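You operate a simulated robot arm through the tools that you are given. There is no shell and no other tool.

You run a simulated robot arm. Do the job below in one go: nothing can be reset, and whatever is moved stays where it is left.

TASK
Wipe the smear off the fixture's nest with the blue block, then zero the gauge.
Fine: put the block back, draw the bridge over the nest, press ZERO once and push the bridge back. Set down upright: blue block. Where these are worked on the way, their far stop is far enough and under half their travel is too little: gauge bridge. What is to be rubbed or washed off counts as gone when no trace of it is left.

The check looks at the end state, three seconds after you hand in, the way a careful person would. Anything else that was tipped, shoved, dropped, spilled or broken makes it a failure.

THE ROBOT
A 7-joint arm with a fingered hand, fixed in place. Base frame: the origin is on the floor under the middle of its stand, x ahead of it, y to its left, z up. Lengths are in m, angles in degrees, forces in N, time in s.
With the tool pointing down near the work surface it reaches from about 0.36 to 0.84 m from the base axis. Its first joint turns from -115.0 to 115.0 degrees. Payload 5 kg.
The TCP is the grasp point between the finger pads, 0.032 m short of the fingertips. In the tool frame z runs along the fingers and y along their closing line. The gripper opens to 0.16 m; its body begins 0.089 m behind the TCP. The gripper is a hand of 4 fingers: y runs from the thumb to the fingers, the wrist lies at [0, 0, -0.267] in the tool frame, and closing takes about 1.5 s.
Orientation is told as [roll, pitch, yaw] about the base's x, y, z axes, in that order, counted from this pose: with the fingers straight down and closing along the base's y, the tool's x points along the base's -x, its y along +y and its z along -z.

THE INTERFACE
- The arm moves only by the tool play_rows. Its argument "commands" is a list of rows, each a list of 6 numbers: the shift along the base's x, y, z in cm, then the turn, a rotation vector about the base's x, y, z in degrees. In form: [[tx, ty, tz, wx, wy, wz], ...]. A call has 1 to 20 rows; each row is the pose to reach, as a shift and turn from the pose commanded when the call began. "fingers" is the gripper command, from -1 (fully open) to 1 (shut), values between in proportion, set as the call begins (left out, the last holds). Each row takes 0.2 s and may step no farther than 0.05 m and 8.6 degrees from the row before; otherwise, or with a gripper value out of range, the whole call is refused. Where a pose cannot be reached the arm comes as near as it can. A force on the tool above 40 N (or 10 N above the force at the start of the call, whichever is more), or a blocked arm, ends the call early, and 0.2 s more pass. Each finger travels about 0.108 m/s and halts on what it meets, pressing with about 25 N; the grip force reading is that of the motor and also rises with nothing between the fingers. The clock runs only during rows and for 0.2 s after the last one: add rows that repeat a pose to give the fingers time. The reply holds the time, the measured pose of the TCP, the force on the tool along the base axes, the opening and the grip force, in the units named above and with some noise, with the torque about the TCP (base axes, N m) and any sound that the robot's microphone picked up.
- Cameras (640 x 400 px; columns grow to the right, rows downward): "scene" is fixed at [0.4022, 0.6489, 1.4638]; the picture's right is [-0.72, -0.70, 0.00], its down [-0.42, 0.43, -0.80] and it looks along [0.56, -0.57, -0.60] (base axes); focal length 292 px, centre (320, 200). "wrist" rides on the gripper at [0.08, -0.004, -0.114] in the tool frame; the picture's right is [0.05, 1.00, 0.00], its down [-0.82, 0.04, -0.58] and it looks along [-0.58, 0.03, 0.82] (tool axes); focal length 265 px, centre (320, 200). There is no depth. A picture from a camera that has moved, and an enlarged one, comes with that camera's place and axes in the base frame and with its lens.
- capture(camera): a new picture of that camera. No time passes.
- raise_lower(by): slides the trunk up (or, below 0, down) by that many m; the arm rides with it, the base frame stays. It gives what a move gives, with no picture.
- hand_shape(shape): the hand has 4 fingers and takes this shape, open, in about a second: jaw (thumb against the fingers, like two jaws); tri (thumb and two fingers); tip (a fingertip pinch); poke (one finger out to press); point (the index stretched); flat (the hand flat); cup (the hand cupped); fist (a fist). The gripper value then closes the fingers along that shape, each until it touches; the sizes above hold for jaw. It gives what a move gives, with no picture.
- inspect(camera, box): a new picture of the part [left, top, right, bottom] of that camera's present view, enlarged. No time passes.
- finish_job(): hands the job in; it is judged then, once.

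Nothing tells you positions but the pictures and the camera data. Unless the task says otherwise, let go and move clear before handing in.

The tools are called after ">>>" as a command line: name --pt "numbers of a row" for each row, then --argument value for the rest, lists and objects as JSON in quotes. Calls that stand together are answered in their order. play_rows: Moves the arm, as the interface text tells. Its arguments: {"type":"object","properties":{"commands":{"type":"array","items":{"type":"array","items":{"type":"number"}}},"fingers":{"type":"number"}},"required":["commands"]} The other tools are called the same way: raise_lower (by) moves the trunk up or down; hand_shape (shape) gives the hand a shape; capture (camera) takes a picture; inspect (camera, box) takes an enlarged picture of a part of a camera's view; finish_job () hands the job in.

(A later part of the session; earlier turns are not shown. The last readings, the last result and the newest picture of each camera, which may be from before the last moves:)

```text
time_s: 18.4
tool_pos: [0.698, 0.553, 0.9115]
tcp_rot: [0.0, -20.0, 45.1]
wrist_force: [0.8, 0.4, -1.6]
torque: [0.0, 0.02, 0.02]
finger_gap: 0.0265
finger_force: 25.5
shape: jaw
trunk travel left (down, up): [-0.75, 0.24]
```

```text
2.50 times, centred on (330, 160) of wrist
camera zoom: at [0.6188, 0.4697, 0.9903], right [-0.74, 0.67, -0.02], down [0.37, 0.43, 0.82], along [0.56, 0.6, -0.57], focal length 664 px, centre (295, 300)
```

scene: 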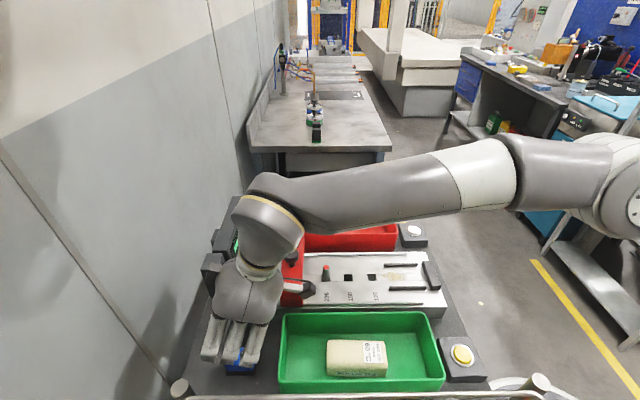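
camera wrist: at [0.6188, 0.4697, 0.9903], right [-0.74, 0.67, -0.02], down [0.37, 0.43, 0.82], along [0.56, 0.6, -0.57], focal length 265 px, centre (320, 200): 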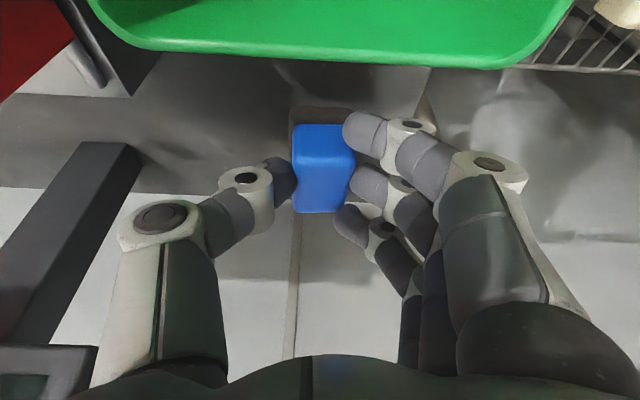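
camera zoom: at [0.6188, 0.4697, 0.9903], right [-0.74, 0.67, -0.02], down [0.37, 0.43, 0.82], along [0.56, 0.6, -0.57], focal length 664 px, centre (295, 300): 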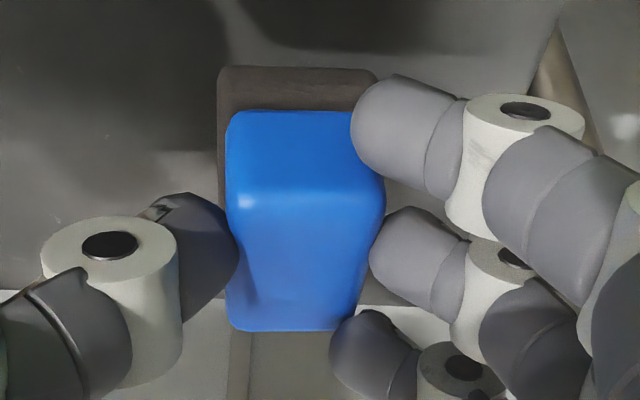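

The block is held squarely with its pad level, and the hand is clear. I'll lift it to z≈1.06, then carry it back along the fixture direction high above everything.

>>> play_rows --pt "0 0 3 0 0 0" --pt "0 0 6 0 0 0" --pt "0 0 9 0 0 0" --pt "0 0 12 0 0 0" --pt "0 0 15 0 0 0" --pt "-3 -3 15 0 0 0" --pt "-6 -6 15 0 0 0" --pt "-9 -9 15 0 0 0" --pt "-12 -12 15 0 0 0" --pt "-15 -15 15 0 0 0" --pt "-18 -18 15 0 0 0" --pt "-21 -21 15 0 0 0" --pt "-21 -21 15 0 0 0"

>>> capture --camera "wrist"

>>> capture --camera "scene"

```text
time_s: 21.2
tool_pos: [0.4892, 0.3404, 1.0614]
tcp_rot: [0.0, -19.9, 45.0]
wrist_force: [-0.5, -0.3, -0.9]
torque: [-0.02, 0.04, -0.03]
finger_gap: 0.0262
finger_force: 25.3
shape: jaw
trunk travel left (down, up): [-0.75, 0.24]
```

```text
taken
camera wrist: at [0.4107, 0.2586, 1.1406], right [-0.74, 0.67, -0.02], down [0.37, 0.43, 0.82], along [0.56, 0.6, -0.57], focal length 265 px, centre (320, 200)
```

wrist: 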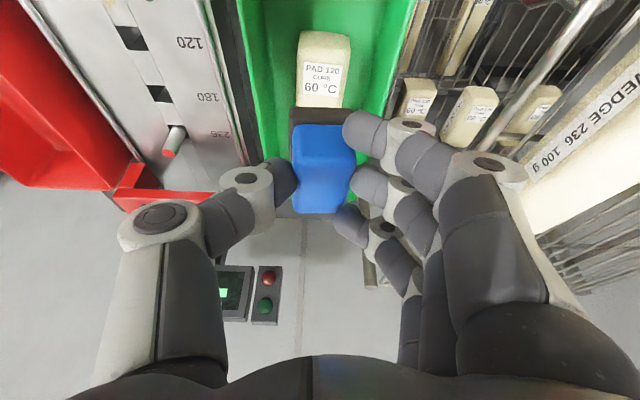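

```text
taken
```

scene: 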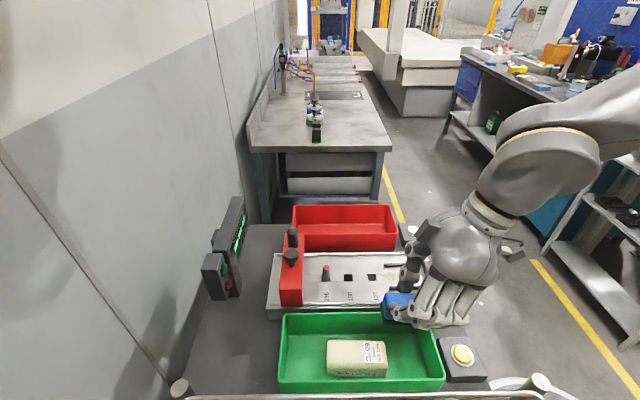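

The block is secure. Next I move across to the nest side, holding back a little to view the smear ahead of the block.

>>> play_rows --pt "1 -4.2 0 0 0 0" --pt "2 -8.5 0 0 0 0" --pt "3 -12.7 0 0 0 0" --pt "4 -17 0 0 0 0" --pt "4.75 -21.24 0 0 0 0" --pt "4.75 -21.24 0 0 0 0"

>>> capture --camera "wrist"

>>> capture --camera "scene"

```text
time_s: 22.6
tool_pos: [0.5371, 0.1304, 1.0639]
tcp_rot: [0.0, -20.0, 45.1]
wrist_force: [0.8, -0.2, -0.3]
torque: [-0.02, 0.02, -0.01]
finger_gap: 0.0262
finger_force: 24.6
shape: jaw
trunk travel left (down, up): [-0.75, 0.24]
```

```text
taken
camera wrist: at [0.459, 0.0463, 1.1425], right [-0.74, 0.67, -0.02], down [0.37, 0.43, 0.82], along [0.56, 0.6, -0.57], focal length 265 px, centre (320, 200)
```

wrist: 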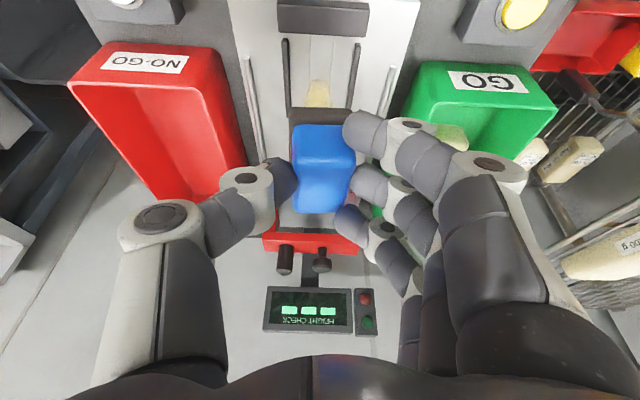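

```text
taken
```

scene: 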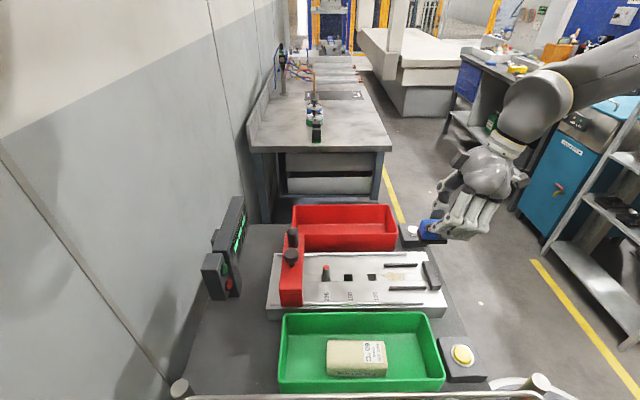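

>>> inspect --camera "wrist" --box '[220, 0, 440, 140]'

>>> inspect --camera "scene" --box '[330, 240, 450, 320]'

```text
2.86 times, centred on (330, 70) of wrist
camera zoom: at [0.459, 0.0463, 1.1425], right [-0.74, 0.67, -0.02], down [0.37, 0.43, 0.82], along [0.56, 0.6, -0.57], focal length 758 px, centre (291, 571)
```

zoom: 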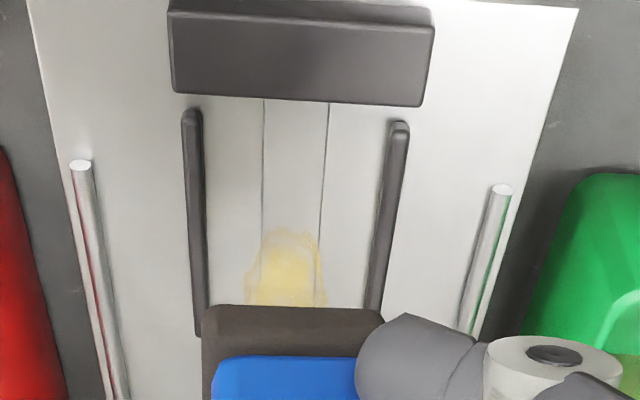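

```text
5.00 times, centred on (390, 280) of scene
camera zoom: at [0.4022, 0.6489, 1.4638], right [-0.72, -0.7, 0.0], down [-0.42, 0.43, -0.8], along [0.56, -0.57, -0.6], focal length 1459 px, centre (-30, -200)
```

zoom: 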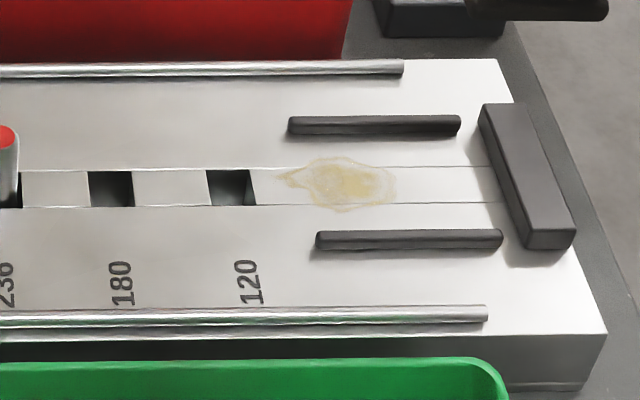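

The smear spans f≈0.523–0.584, g≈-0.310 to -0.276, between the two dark guides. I'll move the block over it and come down to about 2.5 cm above the plate.

>>> play_rows --pt "2.5 2.2 0 0 0 0" --pt "5.16 4.39 0 0 0 0" --pt "5.16 4.39 -3.5 0 0 0" --pt "5.16 4.39 -7 0 0 0" --pt "5.16 4.39 -10 0 0 0" --pt "5.16 4.39 -11.4 0 0 0" --pt "5.16 4.39 -11.4 0 0 0"

>>> capture --camera "wrist"

>>> inspect --camera "scene" --box '[330, 220, 470, 320]'

```text
time_s: 24.2
tool_pos: [0.5867, 0.1751, 0.9498]
tcp_rot: [0.0, -20.1, 45.0]
wrist_force: [0.1, -0.3, -0.8]
torque: [-0.02, 0.03, -0.02]
finger_gap: 0.0267
finger_force: 24.9
shape: jaw
trunk travel left (down, up): [-0.75, 0.24]
```

```text
taken
camera wrist: at [0.5093, 0.0905, 1.027], right [-0.74, 0.67, -0.02], down [0.37, 0.43, 0.82], along [0.56, 0.6, -0.57], focal length 265 px, centre (320, 200)
```

wrist: 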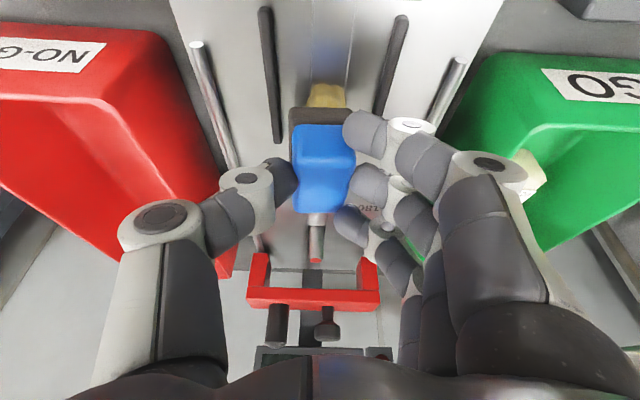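

```text
4.00 times, centred on (400, 270) of scene
camera zoom: at [0.4022, 0.6489, 1.4638], right [-0.72, -0.7, 0.0], down [-0.42, 0.43, -0.8], along [0.56, -0.57, -0.6], focal length 1167 px, centre (0, -80)
```

zoom: 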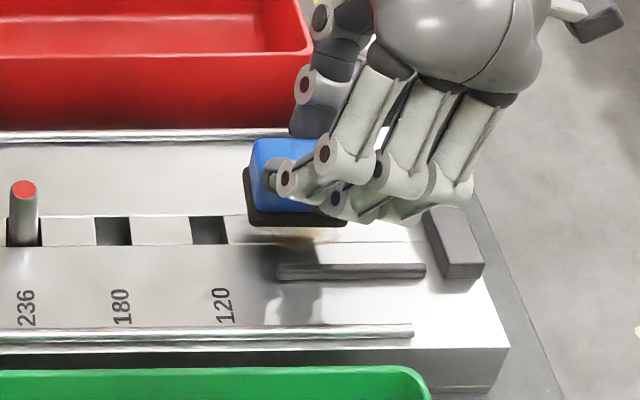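

The block is level, above the nest, fingers well above the guides. Lowering gently until I feel contact.

>>> play_rows --pt "0 0 -0.6 0 0 0" --pt "0 0 -1.2 0 0 0" --pt "0 0 -1.6 0 0 0" --pt "0 0 -1.9 0 0 0" --pt "0 0 -2.1 0 0 0" --pt "0 0 -2.1 0 0 0"

>>> inspect --camera "scene" --box '[330, 220, 470, 320]'

```text
time_s: 25.6
tool_pos: [0.5869, 0.172, 0.9296]
tcp_rot: [-0.1, -20.2, 45.1]
wrist_force: [-2.8, -2.5, 23.9]
torque: [0.58, -0.02, -0.03]
finger_gap: 0.0268
finger_force: 25.5
shape: jaw
trunk travel left (down, up): [-0.75, 0.24]
```

```text
4.00 times, centred on (400, 270) of scene
camera zoom: at [0.4022, 0.6489, 1.4638], right [-0.72, -0.7, 0.0], down [-0.42, 0.43, -0.8], along [0.56, -0.57, -0.6], focal length 1167 px, centre (0, -80)
```

zoom: 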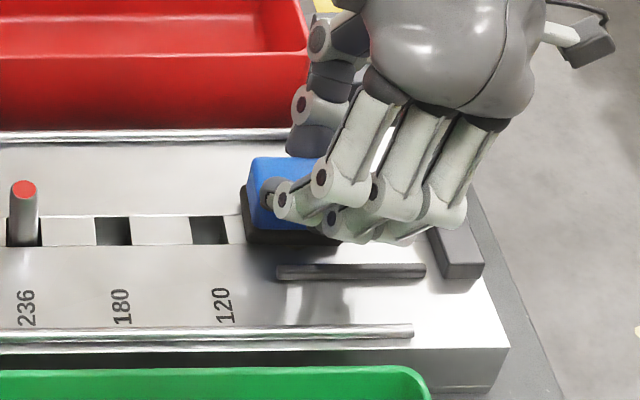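

Contact at z≈0.9296 with about 24 N down force. I'll ease off slightly and rub back and forth along the nest.

>>> play_rows --pt "0 0 0.05 0 0 0" --pt "0.8 0.8 0.05 0 0 0" --pt "1.6 1.6 0.05 0 0 0" --pt "2.4 2.4 0.05 0 0 0" --pt "3.2 3.2 0.05 0 0 0" --pt "2.4 2.4 0.05 0 0 0" --pt "1.6 1.6 0.05 0 0 0" --pt "0.8 0.8 0.05 0 0 0" --pt "0 0 0.05 0 0 0" --pt "-0.8 -0.8 0.05 0 0 0" --pt "-1.6 -1.6 0.05 0 0 0" --pt "-0.8 -0.8 0.05 0 0 0" --pt "0 0 0.05 0 0 0"

>>> inspect --camera "scene" --box '[330, 220, 470, 320]'

>>> capture --camera "wrist"

```text
time_s: 28.4
tool_pos: [0.5835, 0.1729, 0.929]
tcp_rot: [0.1, -20.1, 45.1]
wrist_force: [-4.6, -3.1, 28.8]
torque: [0.96, -0.03, 0.21]
finger_gap: 0.027
finger_force: 24.3
shape: jaw
trunk travel left (down, up): [-0.75, 0.24]
```

```text
4.00 times, centred on (400, 270) of scene
camera zoom: at [0.4022, 0.6489, 1.4638], right [-0.72, -0.7, 0.0], down [-0.42, 0.43, -0.8], along [0.56, -0.57, -0.6], focal length 1167 px, centre (0, -80)
```

zoom: 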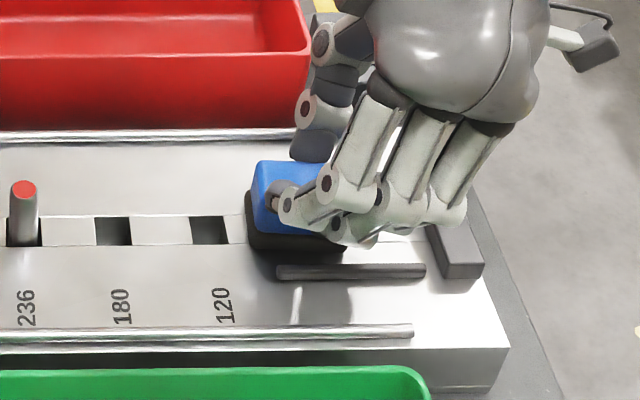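

```text
taken
camera wrist: at [0.5056, 0.0895, 1.0069], right [-0.74, 0.67, -0.02], down [0.37, 0.43, 0.82], along [0.56, 0.6, -0.57], focal length 265 px, centre (320, 200)
```

wrist: 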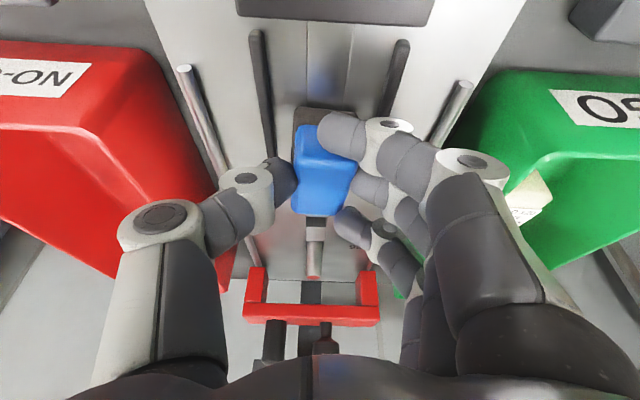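

I've rubbed one set of strokes, with the smear no longer visible around the block. I'll lift a bit to check the smear and how the block sits in the grip.

>>> play_rows --pt "0 0 0.8 0 0 0" --pt "0 0 2 0 0 0" --pt "-1 -1 4 0 0 0" --pt "-3 -3 6 0 0 0" --pt "-5 -5 8 0 0 0" --pt "-7 -7 9 0 0 0" --pt "-7 -7 9 0 0 0"

>>> inspect --camera "scene" --box '[330, 240, 450, 320]'

>>> capture --camera "wrist"

>>> inspect --camera "wrist" --box '[220, 0, 420, 220]'

```text
time_s: 30.0
tool_pos: [0.5182, 0.1022, 1.0178]
tcp_rot: [0.0, -20.0, 45.0]
wrist_force: [-0.4, 0.0, 0.0]
torque: [-0.04, 0.01, 0.03]
finger_gap: 0.0241
finger_force: 24.8
shape: jaw
trunk travel left (down, up): [-0.75, 0.24]
```

```text
5.00 times, centred on (390, 280) of scene
camera zoom: at [0.4022, 0.6489, 1.4638], right [-0.72, -0.7, 0.0], down [-0.42, 0.43, -0.8], along [0.56, -0.57, -0.6], focal length 1459 px, centre (-30, -200)
```

zoom: 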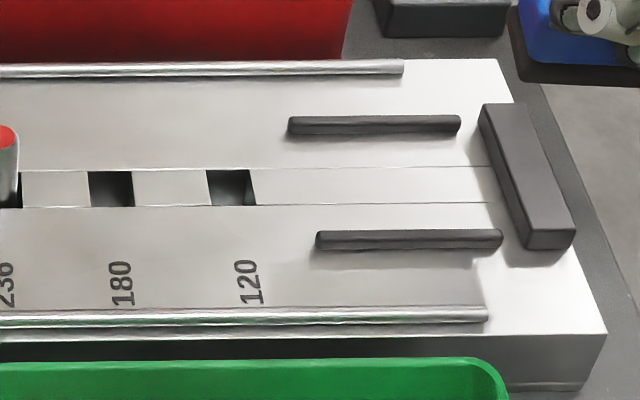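

```text
taken
camera wrist: at [0.4382, 0.0194, 1.0975], right [-0.74, 0.67, -0.02], down [0.37, 0.43, 0.82], along [0.56, 0.6, -0.57], focal length 265 px, centre (320, 200)
```

wrist: 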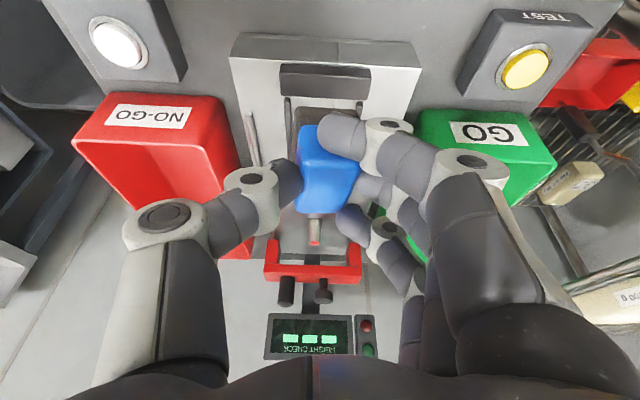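

```text
1.82 times, centred on (320, 110) of wrist
camera zoom: at [0.4382, 0.0194, 1.0975], right [-0.74, 0.67, -0.02], down [0.37, 0.43, 0.82], along [0.56, 0.6, -0.57], focal length 483 px, centre (320, 364)
```

zoom: 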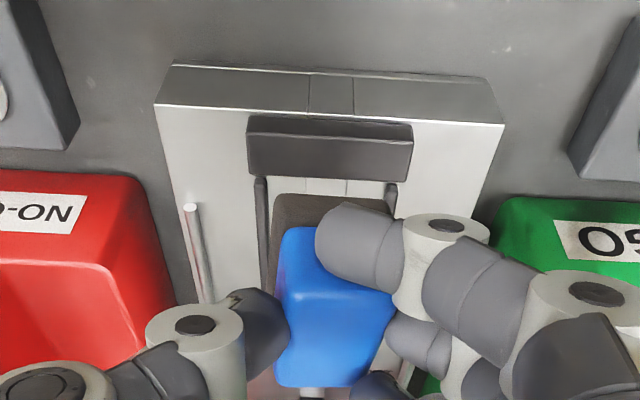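

The nest looks clean. I'll verify with strong zooms, and check the block's attitude, which has rotated slightly in the grip.

>>> inspect --camera "scene" --box '[360, 258, 430, 302]'

>>> inspect --camera "scene" --box '[400, 200, 500, 270]'

>>> inspect --camera "wrist" --box '[260, 90, 400, 230]'

```text
9.09 times, centred on (395, 280) of scene
camera zoom: at [0.4022, 0.6489, 1.4638], right [-0.72, -0.7, 0.0], down [-0.42, 0.43, -0.8], along [0.56, -0.57, -0.6], focal length 2652 px, centre (-362, -527)
```

zoom: 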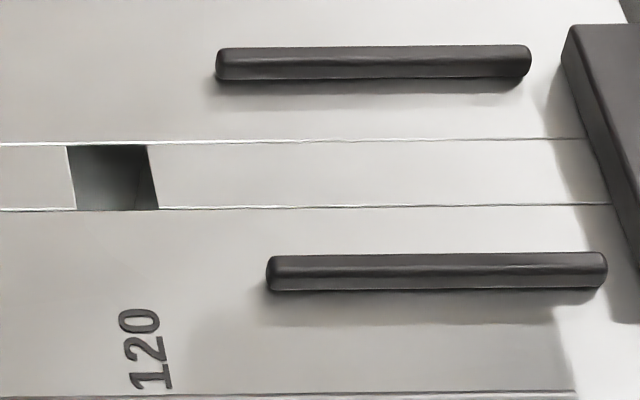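

```text
5.71 times, centred on (450, 235) of scene
camera zoom: at [0.4022, 0.6489, 1.4638], right [-0.72, -0.7, 0.0], down [-0.42, 0.43, -0.8], along [0.56, -0.57, -0.6], focal length 1667 px, centre (-423, 0)
```

zoom: 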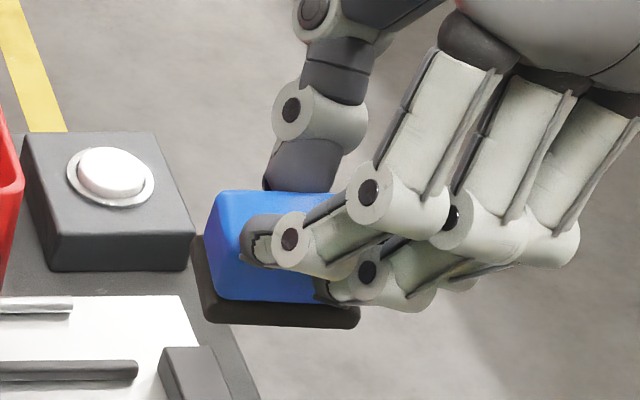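

```text
2.86 times, centred on (330, 160) of wrist
camera zoom: at [0.4382, 0.0194, 1.0975], right [-0.74, 0.67, -0.02], down [0.37, 0.43, 0.82], along [0.56, 0.6, -0.57], focal length 758 px, centre (291, 314)
```

zoom: 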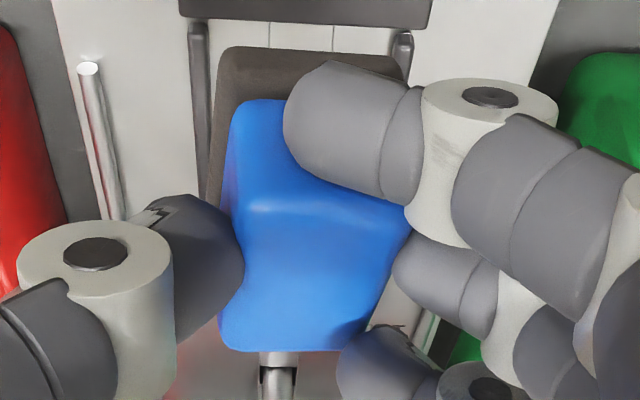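

From the scene camera there's no trace of the smear. I'll raise and shift sideways so that the wrist camera can also see the nest unobstructed.

>>> play_rows --pt "-2.3 2.3 2 0 0 0" --pt "-4.6 4.6 4 0 0 0" --pt "-7 7 6 0 0 0" --pt "-7 7 6 0 0 0"

>>> capture --camera "wrist"

>>> inspect --camera "wrist" --box '[120, 0, 340, 160]'

```text
time_s: 31.0
tool_pos: [0.4457, 0.1713, 1.0793]
tcp_rot: [0.0, -20.0, 45.0]
wrist_force: [-0.7, 0.0, -1.0]
torque: [0.01, 0.02, 0.05]
finger_gap: 0.0239
finger_force: 24.7
shape: jaw
trunk travel left (down, up): [-0.75, 0.24]
```

```text
taken
camera wrist: at [0.3663, 0.088, 1.1585], right [-0.74, 0.67, -0.02], down [0.37, 0.43, 0.82], along [0.56, 0.6, -0.57], focal length 265 px, centre (320, 200)
```

wrist: 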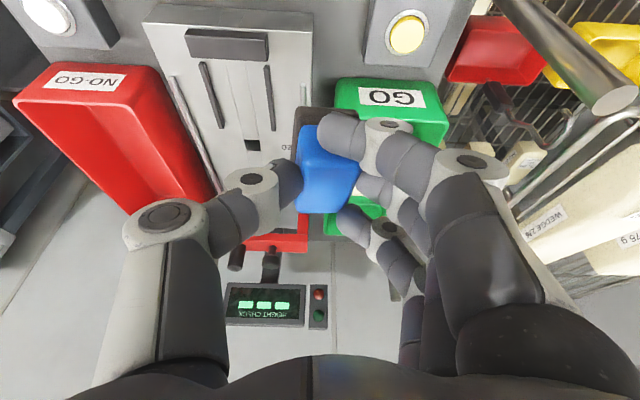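

```text
2.50 times, centred on (230, 80) of wrist
camera zoom: at [0.3663, 0.088, 1.1585], right [-0.74, 0.67, -0.02], down [0.37, 0.43, 0.82], along [0.56, 0.6, -0.57], focal length 664 px, centre (545, 500)
```

zoom: 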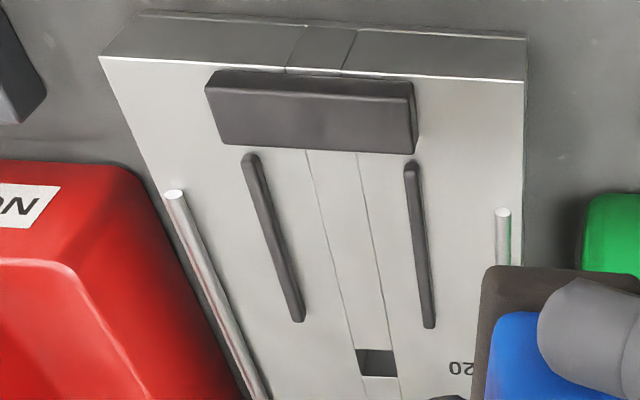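

The nest is spotless from both cameras. Now I carry the block back to its spot, yawing the hand +5° to undo the block's slight rotation in the grip, and staying high and a bit short of the lamp box.

>>> play_rows --pt "-3.1 3.1 0 0 0 0" --pt "-6.3 6.3 0 0 0 0" --pt "-3.3 9.3 0 0 0 0" --pt "-0.3 12.3 0 0 0 0" --pt "2.7 15.3 0 0 0 0" --pt "5.7 18.3 0 0 0 1" --pt "8.7 21.3 0 0 0 2" --pt "11.7 24.3 0 0 0 3" --pt "14.7 27.3 0 0 0 4" --pt "17.7 30.3 0 0 0 5" --pt "20.7 33.3 0 0 0 5" --pt "23.7 36.3 0 0 0 5" --pt "24.51 37.11 0 0 0 5" --pt "24.51 37.11 0 0 0 5"

>>> capture --camera "wrist"

>>> inspect --camera "scene" --box '[160, 180, 340, 400]'

```text
time_s: 34.0
tool_pos: [0.6911, 0.5465, 1.0774]
tcp_rot: [0.0, -19.8, 50.1]
wrist_force: [-0.9, 0.1, -0.6]
torque: [-0.03, 0.01, 0.04]
finger_gap: 0.0243
finger_force: 24.8
shape: jaw
trunk travel left (down, up): [-0.75, 0.24]
```

```text
taken
camera wrist: at [0.6205, 0.4568, 1.1566], right [-0.8, 0.6, -0.02], down [0.33, 0.46, 0.82], along [0.5, 0.65, -0.57], focal length 265 px, centre (320, 200)
```

wrist: 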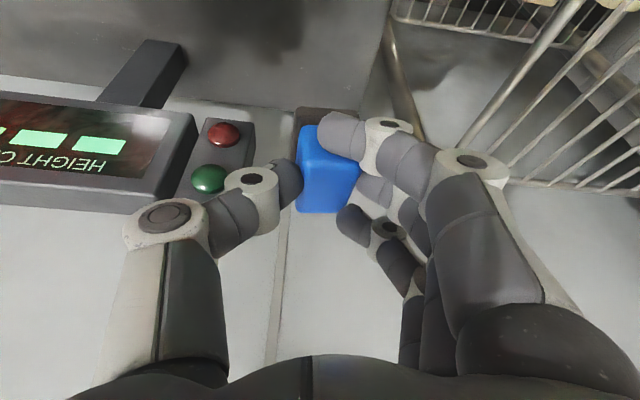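

```text
1.82 times, centred on (250, 290) of scene
camera zoom: at [0.4022, 0.6489, 1.4638], right [-0.72, -0.7, 0.0], down [-0.42, 0.43, -0.8], along [0.56, -0.57, -0.6], focal length 530 px, centre (447, 36)
```

zoom: 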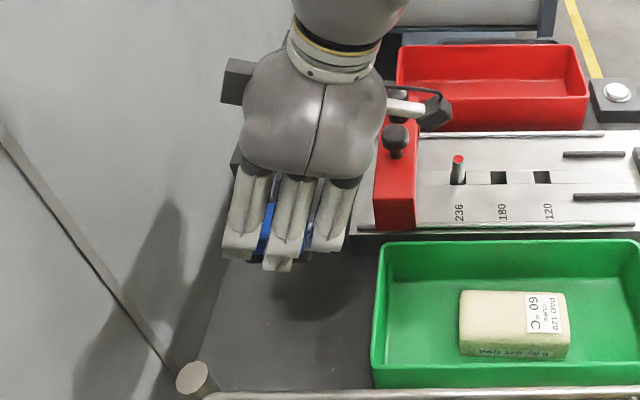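

In place above the home spot. Descending to z≈0.92, keeping a centimetre short of the lamps.

>>> play_rows --pt "0 0 -3 0 0 0" --pt "0 0 -6 0 0 0" --pt "0 0 -9 0 0 0" --pt "0 0 -12 0 0 0" --pt "0 0 -14 0 0 0" --pt "0 0 -15.7 0 0 0" --pt "0 0 -15.7 0 0 0"

>>> capture --camera "wrist"

>>> inspect --camera "scene" --box '[160, 250, 300, 400]'

```text
time_s: 35.6
tool_pos: [0.6912, 0.543, 0.9218]
tcp_rot: [0.0, -20.0, 50.1]
wrist_force: [-0.2, 0.0, -1.2]
torque: [0.01, 0.02, -0.01]
finger_gap: 0.0242
finger_force: 25.3
shape: jaw
trunk travel left (down, up): [-0.75, 0.24]
```

```text
taken
camera wrist: at [0.6219, 0.4532, 1.0005], right [-0.8, 0.6, -0.02], down [0.33, 0.46, 0.82], along [0.5, 0.65, -0.57], focal length 265 px, centre (320, 200)
```

wrist: 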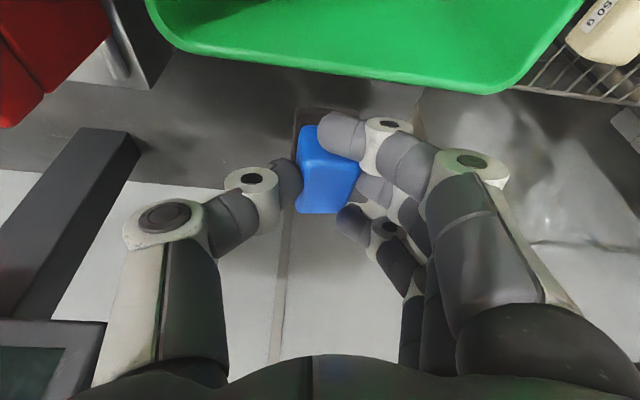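

```text
2.67 times, centred on (230, 325) of scene
camera zoom: at [0.4022, 0.6489, 1.4638], right [-0.72, -0.7, 0.0], down [-0.42, 0.43, -0.8], along [0.56, -0.57, -0.6], focal length 778 px, centre (560, -133)
```

zoom: 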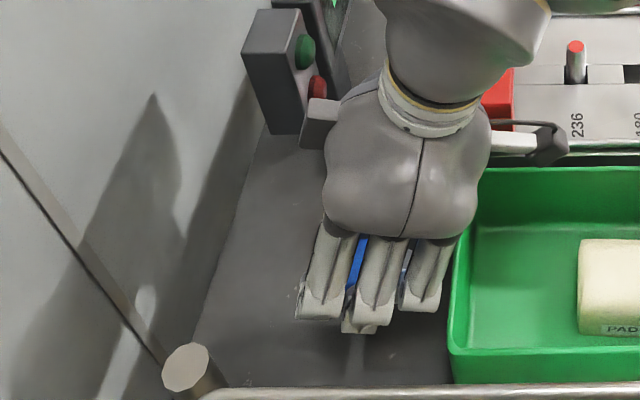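

Clear on all sides. Moving forward 1.2 cm and down to just above the bench.

>>> play_rows --pt "0.45 0.45 -0.5 0 0 0" --pt "0.85 0.85 -1.2 0 0 0" --pt "0.85 0.85 -2.2 0 0 0" --pt "0.85 0.85 -3.0 0 0 0" --pt "0.85 0.85 -3.4 0 0 0" --pt "0.85 0.85 -3.7 0 0 0" --pt "0.85 0.85 -3.7 0 0 0"

>>> inspect --camera "wrist" --box '[240, 80, 420, 240]'

```text
time_s: 37.2
tool_pos: [0.701, 0.5517, 0.8836]
tcp_rot: [-0.1, -20.0, 50.1]
wrist_force: [0.1, -0.6, 2.3]
torque: [0.1, -0.05, 0.04]
finger_gap: 0.0243
finger_force: 25.3
shape: jaw
trunk travel left (down, up): [-0.75, 0.24]
```

```text
2.50 times, centred on (330, 160) of wrist
camera zoom: at [0.63, 0.4627, 0.9626], right [-0.8, 0.6, -0.02], down [0.33, 0.46, 0.82], along [0.51, 0.65, -0.57], focal length 664 px, centre (295, 300)
```

zoom: 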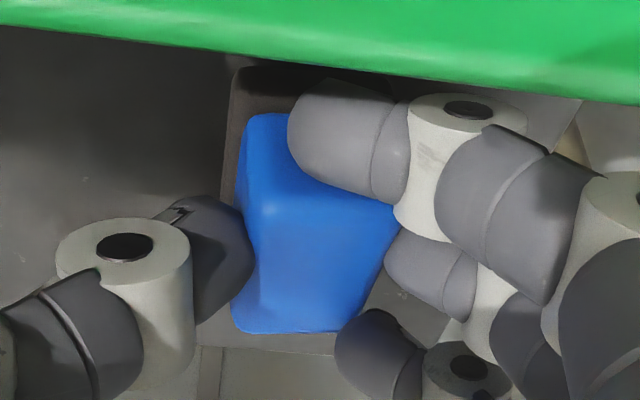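

Light contact (≈2 N) has begun. I'll press down a millimetre or so to seat the pad flat.

>>> play_rows --pt "0 0 -0.08 0 0 0" --pt "0 0 -0.12 0 0 0" --pt "0 0 -0.12 0 0 0"

>>> inspect --camera "scene" --box '[160, 250, 300, 400]'

```text
time_s: 38.0
tool_pos: [0.701, 0.5533, 0.8835]
tcp_rot: [0.0, -20.1, 50.0]
wrist_force: [-1.3, -1.0, 7.1]
torque: [0.24, -0.07, 0.01]
finger_gap: 0.024
finger_force: 24.5
shape: jaw
trunk travel left (down, up): [-0.75, 0.24]
```

```text
2.67 times, centred on (230, 325) of scene
camera zoom: at [0.4022, 0.6489, 1.4638], right [-0.72, -0.7, 0.0], down [-0.42, 0.43, -0.8], along [0.56, -0.57, -0.6], focal length 778 px, centre (560, -133)
```

zoom: 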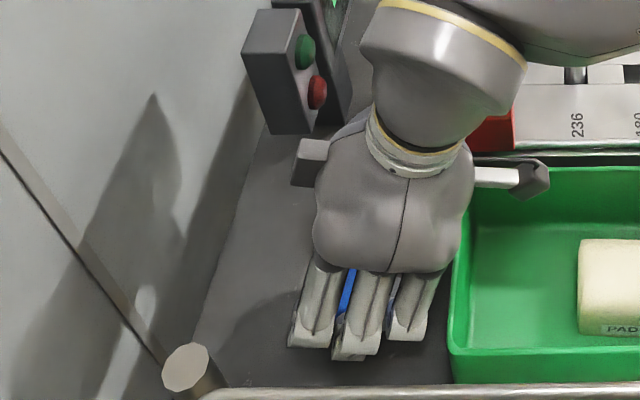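

Seated at 7 N on the bench. Opening the fingers to ~58 mm to release.

>>> play_rows --pt "0 0 0 0 0 0" --pt "0 0 0 0 0 0" --pt "0 0 0 0 0 0" --pt "0 0 0 0 0 0" --fingers 0.25

>>> inspect --camera "wrist" --box '[220, 70, 440, 240]'

```text
time_s: 39.0
tool_pos: [0.7001, 0.5524, 0.882]
tcp_rot: [0.0, -20.1, 50.1]
wrist_force: [-0.2, 0.2, 0.1]
torque: [0.0, 0.01, 0.04]
finger_gap: 0.0593
finger_force: 0.0
shape: jaw
trunk travel left (down, up): [-0.75, 0.24]
```

```text
2.35 times, centred on (330, 155) of wrist
camera zoom: at [0.6301, 0.4635, 0.9609], right [-0.8, 0.6, -0.02], down [0.33, 0.46, 0.82], along [0.5, 0.65, -0.57], focal length 624 px, centre (296, 306)
```

zoom: 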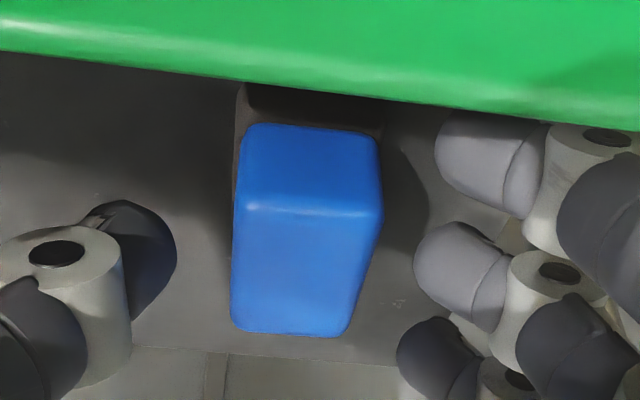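

Block is released and standing flat. Retreating straight up, then back and up clear.

>>> play_rows --pt "0 0 1.5 0 0 0" --pt "0 0 3.5 0 0 0" --pt "-0.8 -0.8 6 0 0 0" --pt "-0.8 -0.8 10 0 0 0" --pt "-0.8 -0.8 14 0 0 0" --pt "-0.8 -0.8 18 0 0 0" --pt "-3 -3 20 0 0 0" --pt "-6 -6 21 0 0 0" --pt "-9 -9 22 0 0 0" --pt "-9 -9 22 0 0 0"

>>> inspect --camera "scene" --box '[180, 310, 300, 400]'

>>> capture --camera "scene"

>>> capture --camera "wrist"

```text
time_s: 41.2
tool_pos: [0.6127, 0.4618, 1.1038]
tcp_rot: [0.0, -20.0, 50.0]
wrist_force: [-0.6, 0.2, -0.6]
torque: [-0.04, 0.0, -0.02]
finger_gap: 0.0592
finger_force: 0.1
shape: jaw
trunk travel left (down, up): [-0.75, 0.24]
```

```text
4.44 times, centred on (240, 355) of scene
camera zoom: at [0.4022, 0.6489, 1.4638], right [-0.72, -0.7, 0.0], down [-0.42, 0.43, -0.8], along [0.56, -0.57, -0.6], focal length 1297 px, centre (676, -489)
```

zoom: 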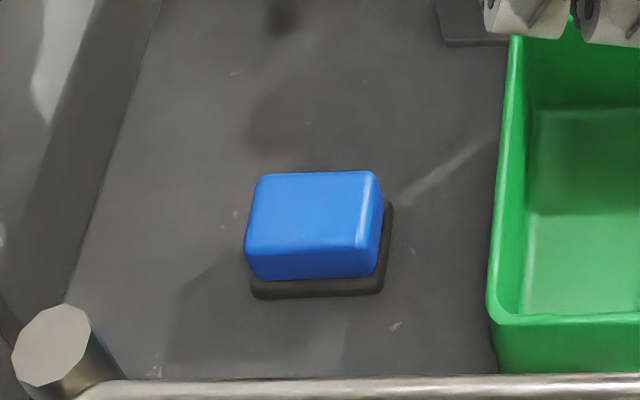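

```text
taken
```

scene: 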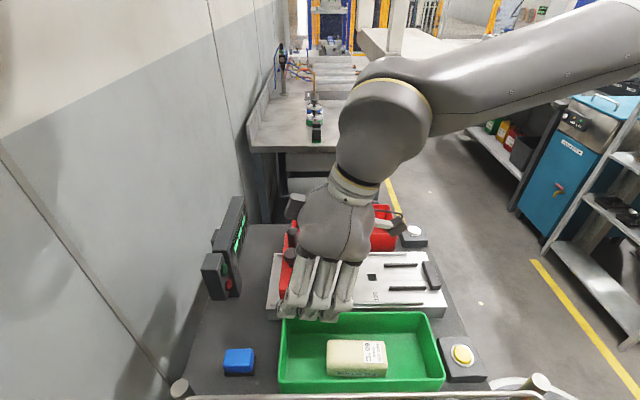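

```text
taken
camera wrist: at [0.5412, 0.373, 1.1825], right [-0.8, 0.6, -0.02], down [0.33, 0.46, 0.82], along [0.5, 0.65, -0.57], focal length 265 px, centre (320, 200)
```

wrist: 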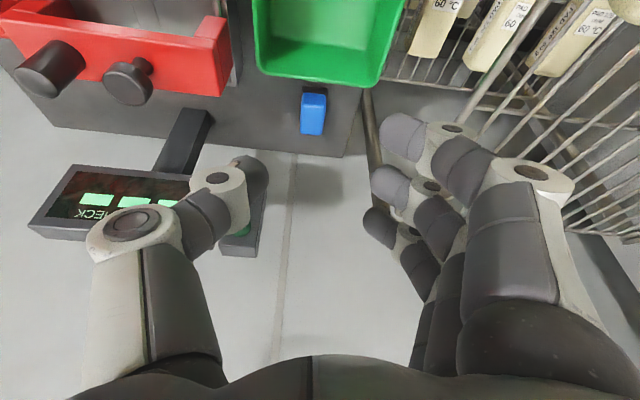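

The block is back within a few millimetres of where it was, upright. Next is the bridge: I'll try the "poke" shape, which I can use both to hook the bridge and to press ZERO, and see where its fingertip lies.

>>> hand_shape --shape "poke"

>>> capture --camera "wrist"

>>> inspect --camera "scene" --box '[250, 150, 430, 330]'

```text
time_s: 42.1
tool_pos: [0.6114, 0.463, 1.1053]
tcp_rot: [0.0, -20.0, 49.9]
wrist_force: [-0.4, -0.5, 0.7]
torque: [-0.02, 0.01, -0.03]
finger_gap: 0.0001
finger_force: 0.0
shape: poke
trunk travel left (down, up): [-0.75, 0.24]
```

```text
taken
camera wrist: at [0.5411, 0.3727, 1.1831], right [-0.8, 0.6, -0.02], down [0.33, 0.46, 0.82], along [0.5, 0.65, -0.57], focal length 265 px, centre (320, 200)
```

wrist: 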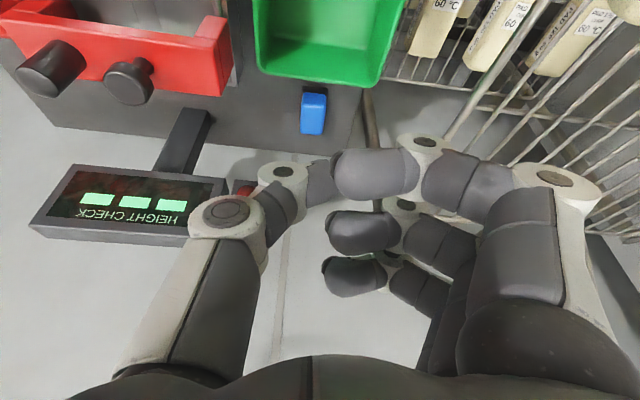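

```text
2.22 times, centred on (340, 240) of scene
camera zoom: at [0.4022, 0.6489, 1.4638], right [-0.72, -0.7, 0.0], down [-0.42, 0.43, -0.8], along [0.56, -0.57, -0.6], focal length 648 px, centre (276, 111)
```

zoom: 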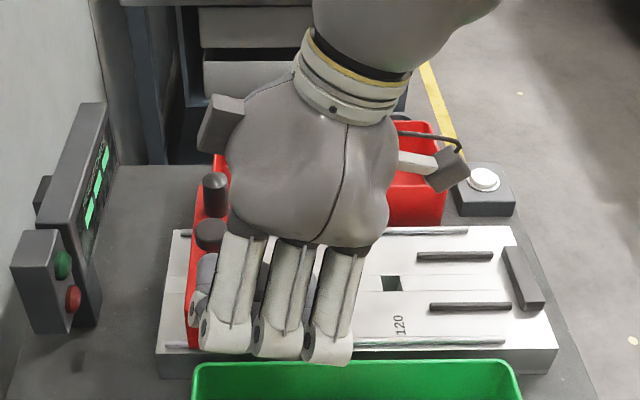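

>>> play_rows --pt "0 0 0 0 0 0" --pt "0 0 0 0 0 0" --pt "0 0 0 0 0 0" --pt "0 0 0 0 0 0" --fingers -1

>>> capture --camera "wrist"

>>> inspect --camera "scene" --box '[250, 150, 430, 330]'

```text
time_s: 43.1
tool_pos: [0.6127, 0.4618, 1.1049]
tcp_rot: [-0.1, -20.0, 49.9]
wrist_force: [-0.6, 0.4, 0.5]
torque: [-0.03, -0.01, 0.0]
finger_gap: 0.0
finger_force: 0.1
shape: poke
trunk travel left (down, up): [-0.75, 0.24]
```

```text
taken
camera wrist: at [0.5412, 0.3728, 1.183], right [-0.8, 0.6, -0.02], down [0.33, 0.46, 0.82], along [0.5, 0.65, -0.57], focal length 265 px, centre (320, 200)
```

wrist: 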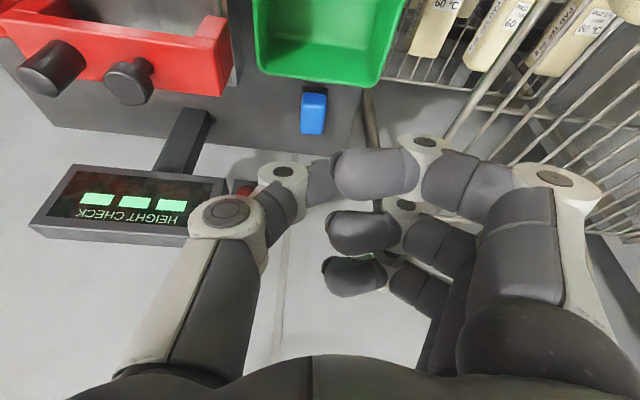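

```text
2.22 times, centred on (340, 240) of scene
camera zoom: at [0.4022, 0.6489, 1.4638], right [-0.72, -0.7, 0.0], down [-0.42, 0.43, -0.8], along [0.56, -0.57, -0.6], focal length 648 px, centre (276, 111)
```

zoom: 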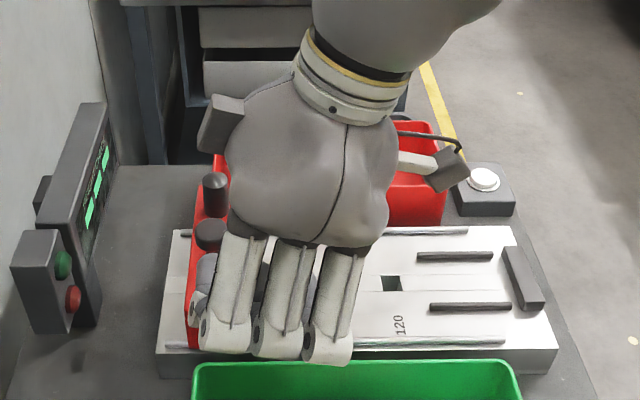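

>>> inspect --camera "wrist" --box '[180, 110, 480, 310]'

>>> hand_shape --shape "point"

>>> capture --camera "wrist"

>>> inspect --camera "scene" --box '[250, 150, 430, 330]'

```text
2.00 times, centred on (330, 210) of wrist
camera zoom: at [0.5412, 0.3728, 1.183], right [-0.8, 0.6, -0.02], down [0.33, 0.46, 0.82], along [0.5, 0.65, -0.57], focal length 531 px, centre (300, 180)
```

zoom: 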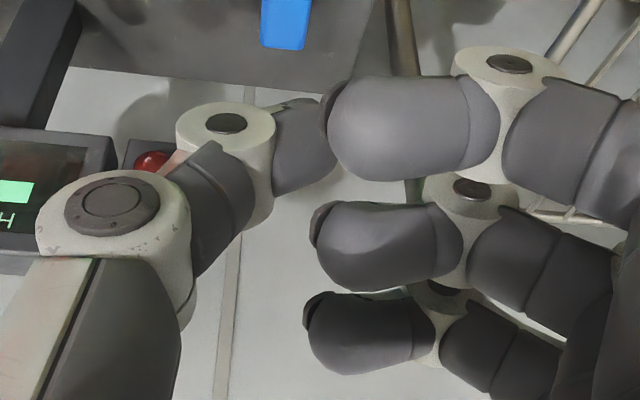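

```text
time_s: 44.0
tool_pos: [0.6119, 0.4616, 1.1048]
tcp_rot: [0.0, -20.0, 50.0]
wrist_force: [0.4, -0.1, 0.0]
torque: [0.06, -0.02, 0.01]
finger_gap: 0.1522
finger_force: 0.1
shape: point
trunk travel left (down, up): [-0.75, 0.24]
```

```text
taken
camera wrist: at [0.5412, 0.3728, 1.183], right [-0.8, 0.6, -0.02], down [0.33, 0.46, 0.82], along [0.5, 0.65, -0.57], focal length 265 px, centre (320, 200)
```

wrist: 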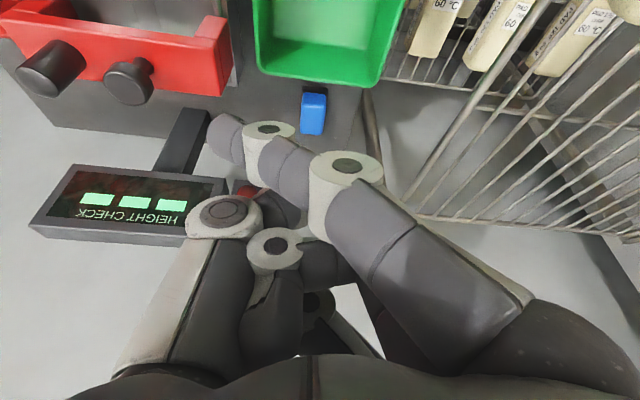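

```text
2.22 times, centred on (340, 240) of scene
camera zoom: at [0.4022, 0.6489, 1.4638], right [-0.72, -0.7, 0.0], down [-0.42, 0.43, -0.8], along [0.56, -0.57, -0.6], focal length 648 px, centre (276, 111)
```

zoom: 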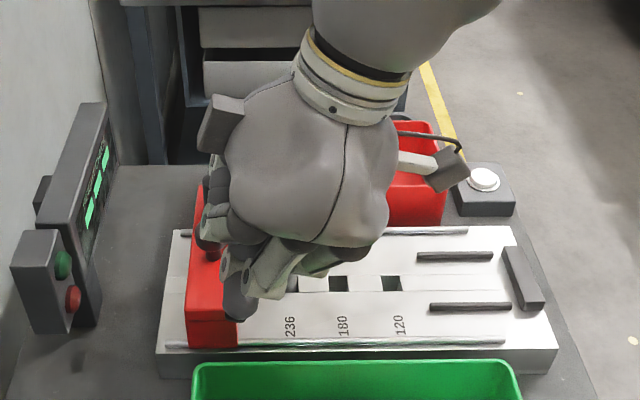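

>>> play_rows --pt "0 0 0 0 0 0" --pt "0 0 0 0 0 0" --pt "0 0 0 0 0 0"

>>> capture --camera "wrist"

>>> inspect --camera "scene" --box '[250, 150, 430, 330]'

```text
time_s: 44.8
tool_pos: [0.6121, 0.4621, 1.1044]
tcp_rot: [0.0, -20.0, 50.0]
wrist_force: [-1.0, 0.0, 0.1]
torque: [0.01, 0.02, 0.02]
finger_gap: 0.1522
finger_force: 0.1
shape: point
trunk travel left (down, up): [-0.75, 0.24]
```

```text
taken
camera wrist: at [0.5412, 0.3728, 1.183], right [-0.8, 0.6, -0.02], down [0.33, 0.46, 0.82], along [0.5, 0.65, -0.57], focal length 265 px, centre (320, 200)
```

wrist: 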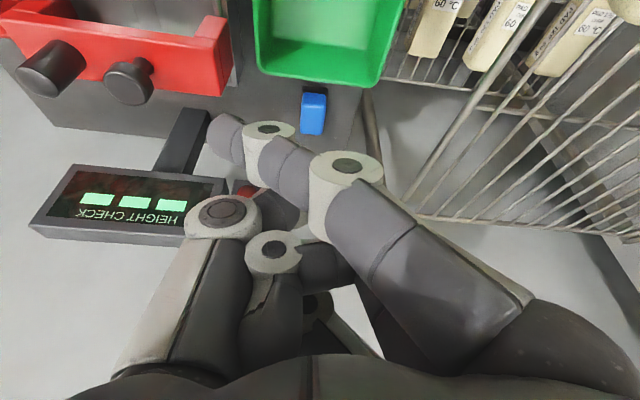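

```text
2.22 times, centred on (340, 240) of scene
camera zoom: at [0.4022, 0.6489, 1.4638], right [-0.72, -0.7, 0.0], down [-0.42, 0.43, -0.8], along [0.56, -0.57, -0.6], focal length 648 px, centre (276, 111)
```

zoom: 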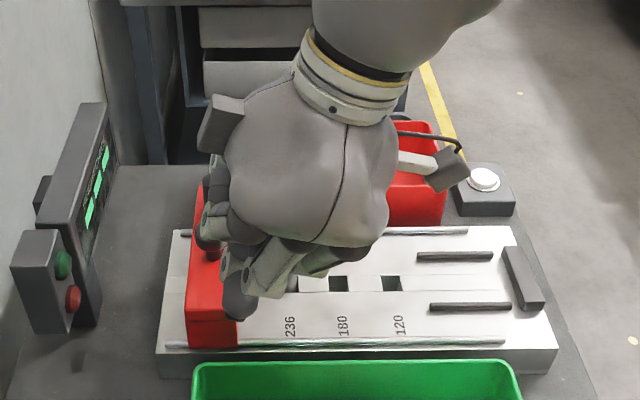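

>>> hand_shape --shape "tip"

>>> play_rows --pt "0 0 0 0 0 0" --pt "0 0 0 0 0 0" --pt "0 0 0 0 0 0" --pt "0 0 0 0 0 0" --pt "0 0 0 0 0 0" --pt "0 0 0 0 0 0" --pt "0 0 0 0 0 0" --fingers 1

>>> capture --camera "wrist"

>>> inspect --camera "scene" --box '[250, 150, 430, 330]'

```text
time_s: 45.7
tool_pos: [0.6126, 0.4636, 1.1049]
tcp_rot: [0.0, -20.0, 50.0]
wrist_force: [-0.4, 0.2, -0.7]
torque: [-0.01, -0.03, 0.0]
finger_gap: 0.1597
finger_force: 0.0
shape: tip
trunk travel left (down, up): [-0.75, 0.24]
```

```text
time_s: 47.3
tool_pos: [0.612, 0.4621, 1.1053]
tcp_rot: [0.0, -20.0, 50.1]
wrist_force: [-0.2, -0.3, -0.5]
torque: [0.0, -0.04, 0.02]
finger_gap: 0.0
finger_force: 25.4
shape: tip
trunk travel left (down, up): [-0.75, 0.24]
```

```text
taken
camera wrist: at [0.5412, 0.3728, 1.183], right [-0.8, 0.6, -0.02], down [0.33, 0.46, 0.82], along [0.5, 0.65, -0.57], focal length 265 px, centre (320, 200)
```

wrist: 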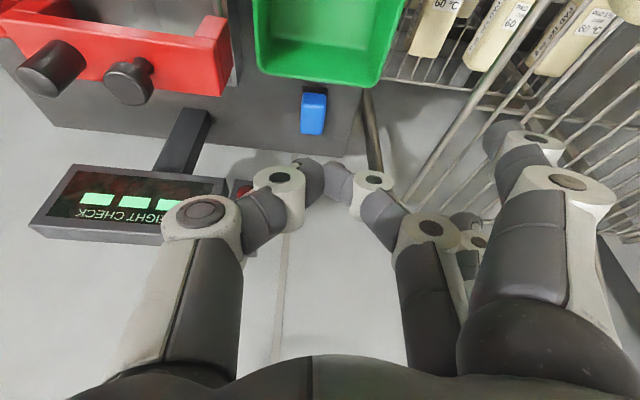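

```text
2.22 times, centred on (340, 240) of scene
camera zoom: at [0.4022, 0.6489, 1.4638], right [-0.72, -0.7, 0.0], down [-0.42, 0.43, -0.8], along [0.56, -0.57, -0.6], focal length 648 px, centre (276, 111)
```

zoom: 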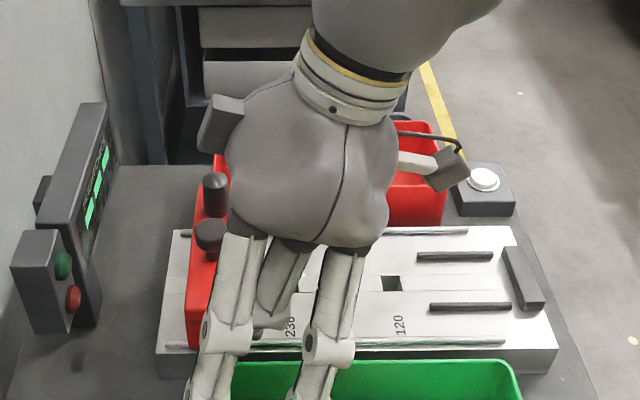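

"Tip", "point" and "poke" all leave other fingers in awkward places, so I plan to straddle the bridge beam with the "jaw" shape turned 90°: thumb in front, fingers behind, near the beam's open end. I'll go back to jaw, untilt and move to a free area before turning.

>>> hand_shape --shape "jaw"

>>> play_rows --pt "0 -3 1 -5 4.2 0" --pt "-1 -7 2 -10 8.4 0" --pt "-2 -11 3 -15.3 12.9 0" --pt "-3 -15 4 -15.3 12.9 0" --pt "-4 -19 4 -15.3 12.9 0" --pt "-5 -23 4 -15.3 12.9 0" --pt "-5 -23 4 -15.3 12.9 0" --fingers -0.2

```text
time_s: 48.2
tool_pos: [0.6127, 0.4631, 1.1038]
tcp_rot: [0.0, -20.0, 50.0]
wrist_force: [1.2, 0.3, -0.1]
torque: [-0.01, 0.01, 0.03]
finger_gap: 0.1597
finger_force: 0.1
shape: jaw
trunk travel left (down, up): [-0.75, 0.24]
```

```text
time_s: 49.8
tool_pos: [0.5628, 0.2358, 1.1467]
tcp_rot: [0.1, 0.1, 50.2]
wrist_force: [0.5, 0.5, -0.4]
torque: [0.01, -0.03, 0.02]
finger_gap: 0.0965
finger_force: 0.1
shape: jaw
trunk travel left (down, up): [-0.75, 0.24]
```

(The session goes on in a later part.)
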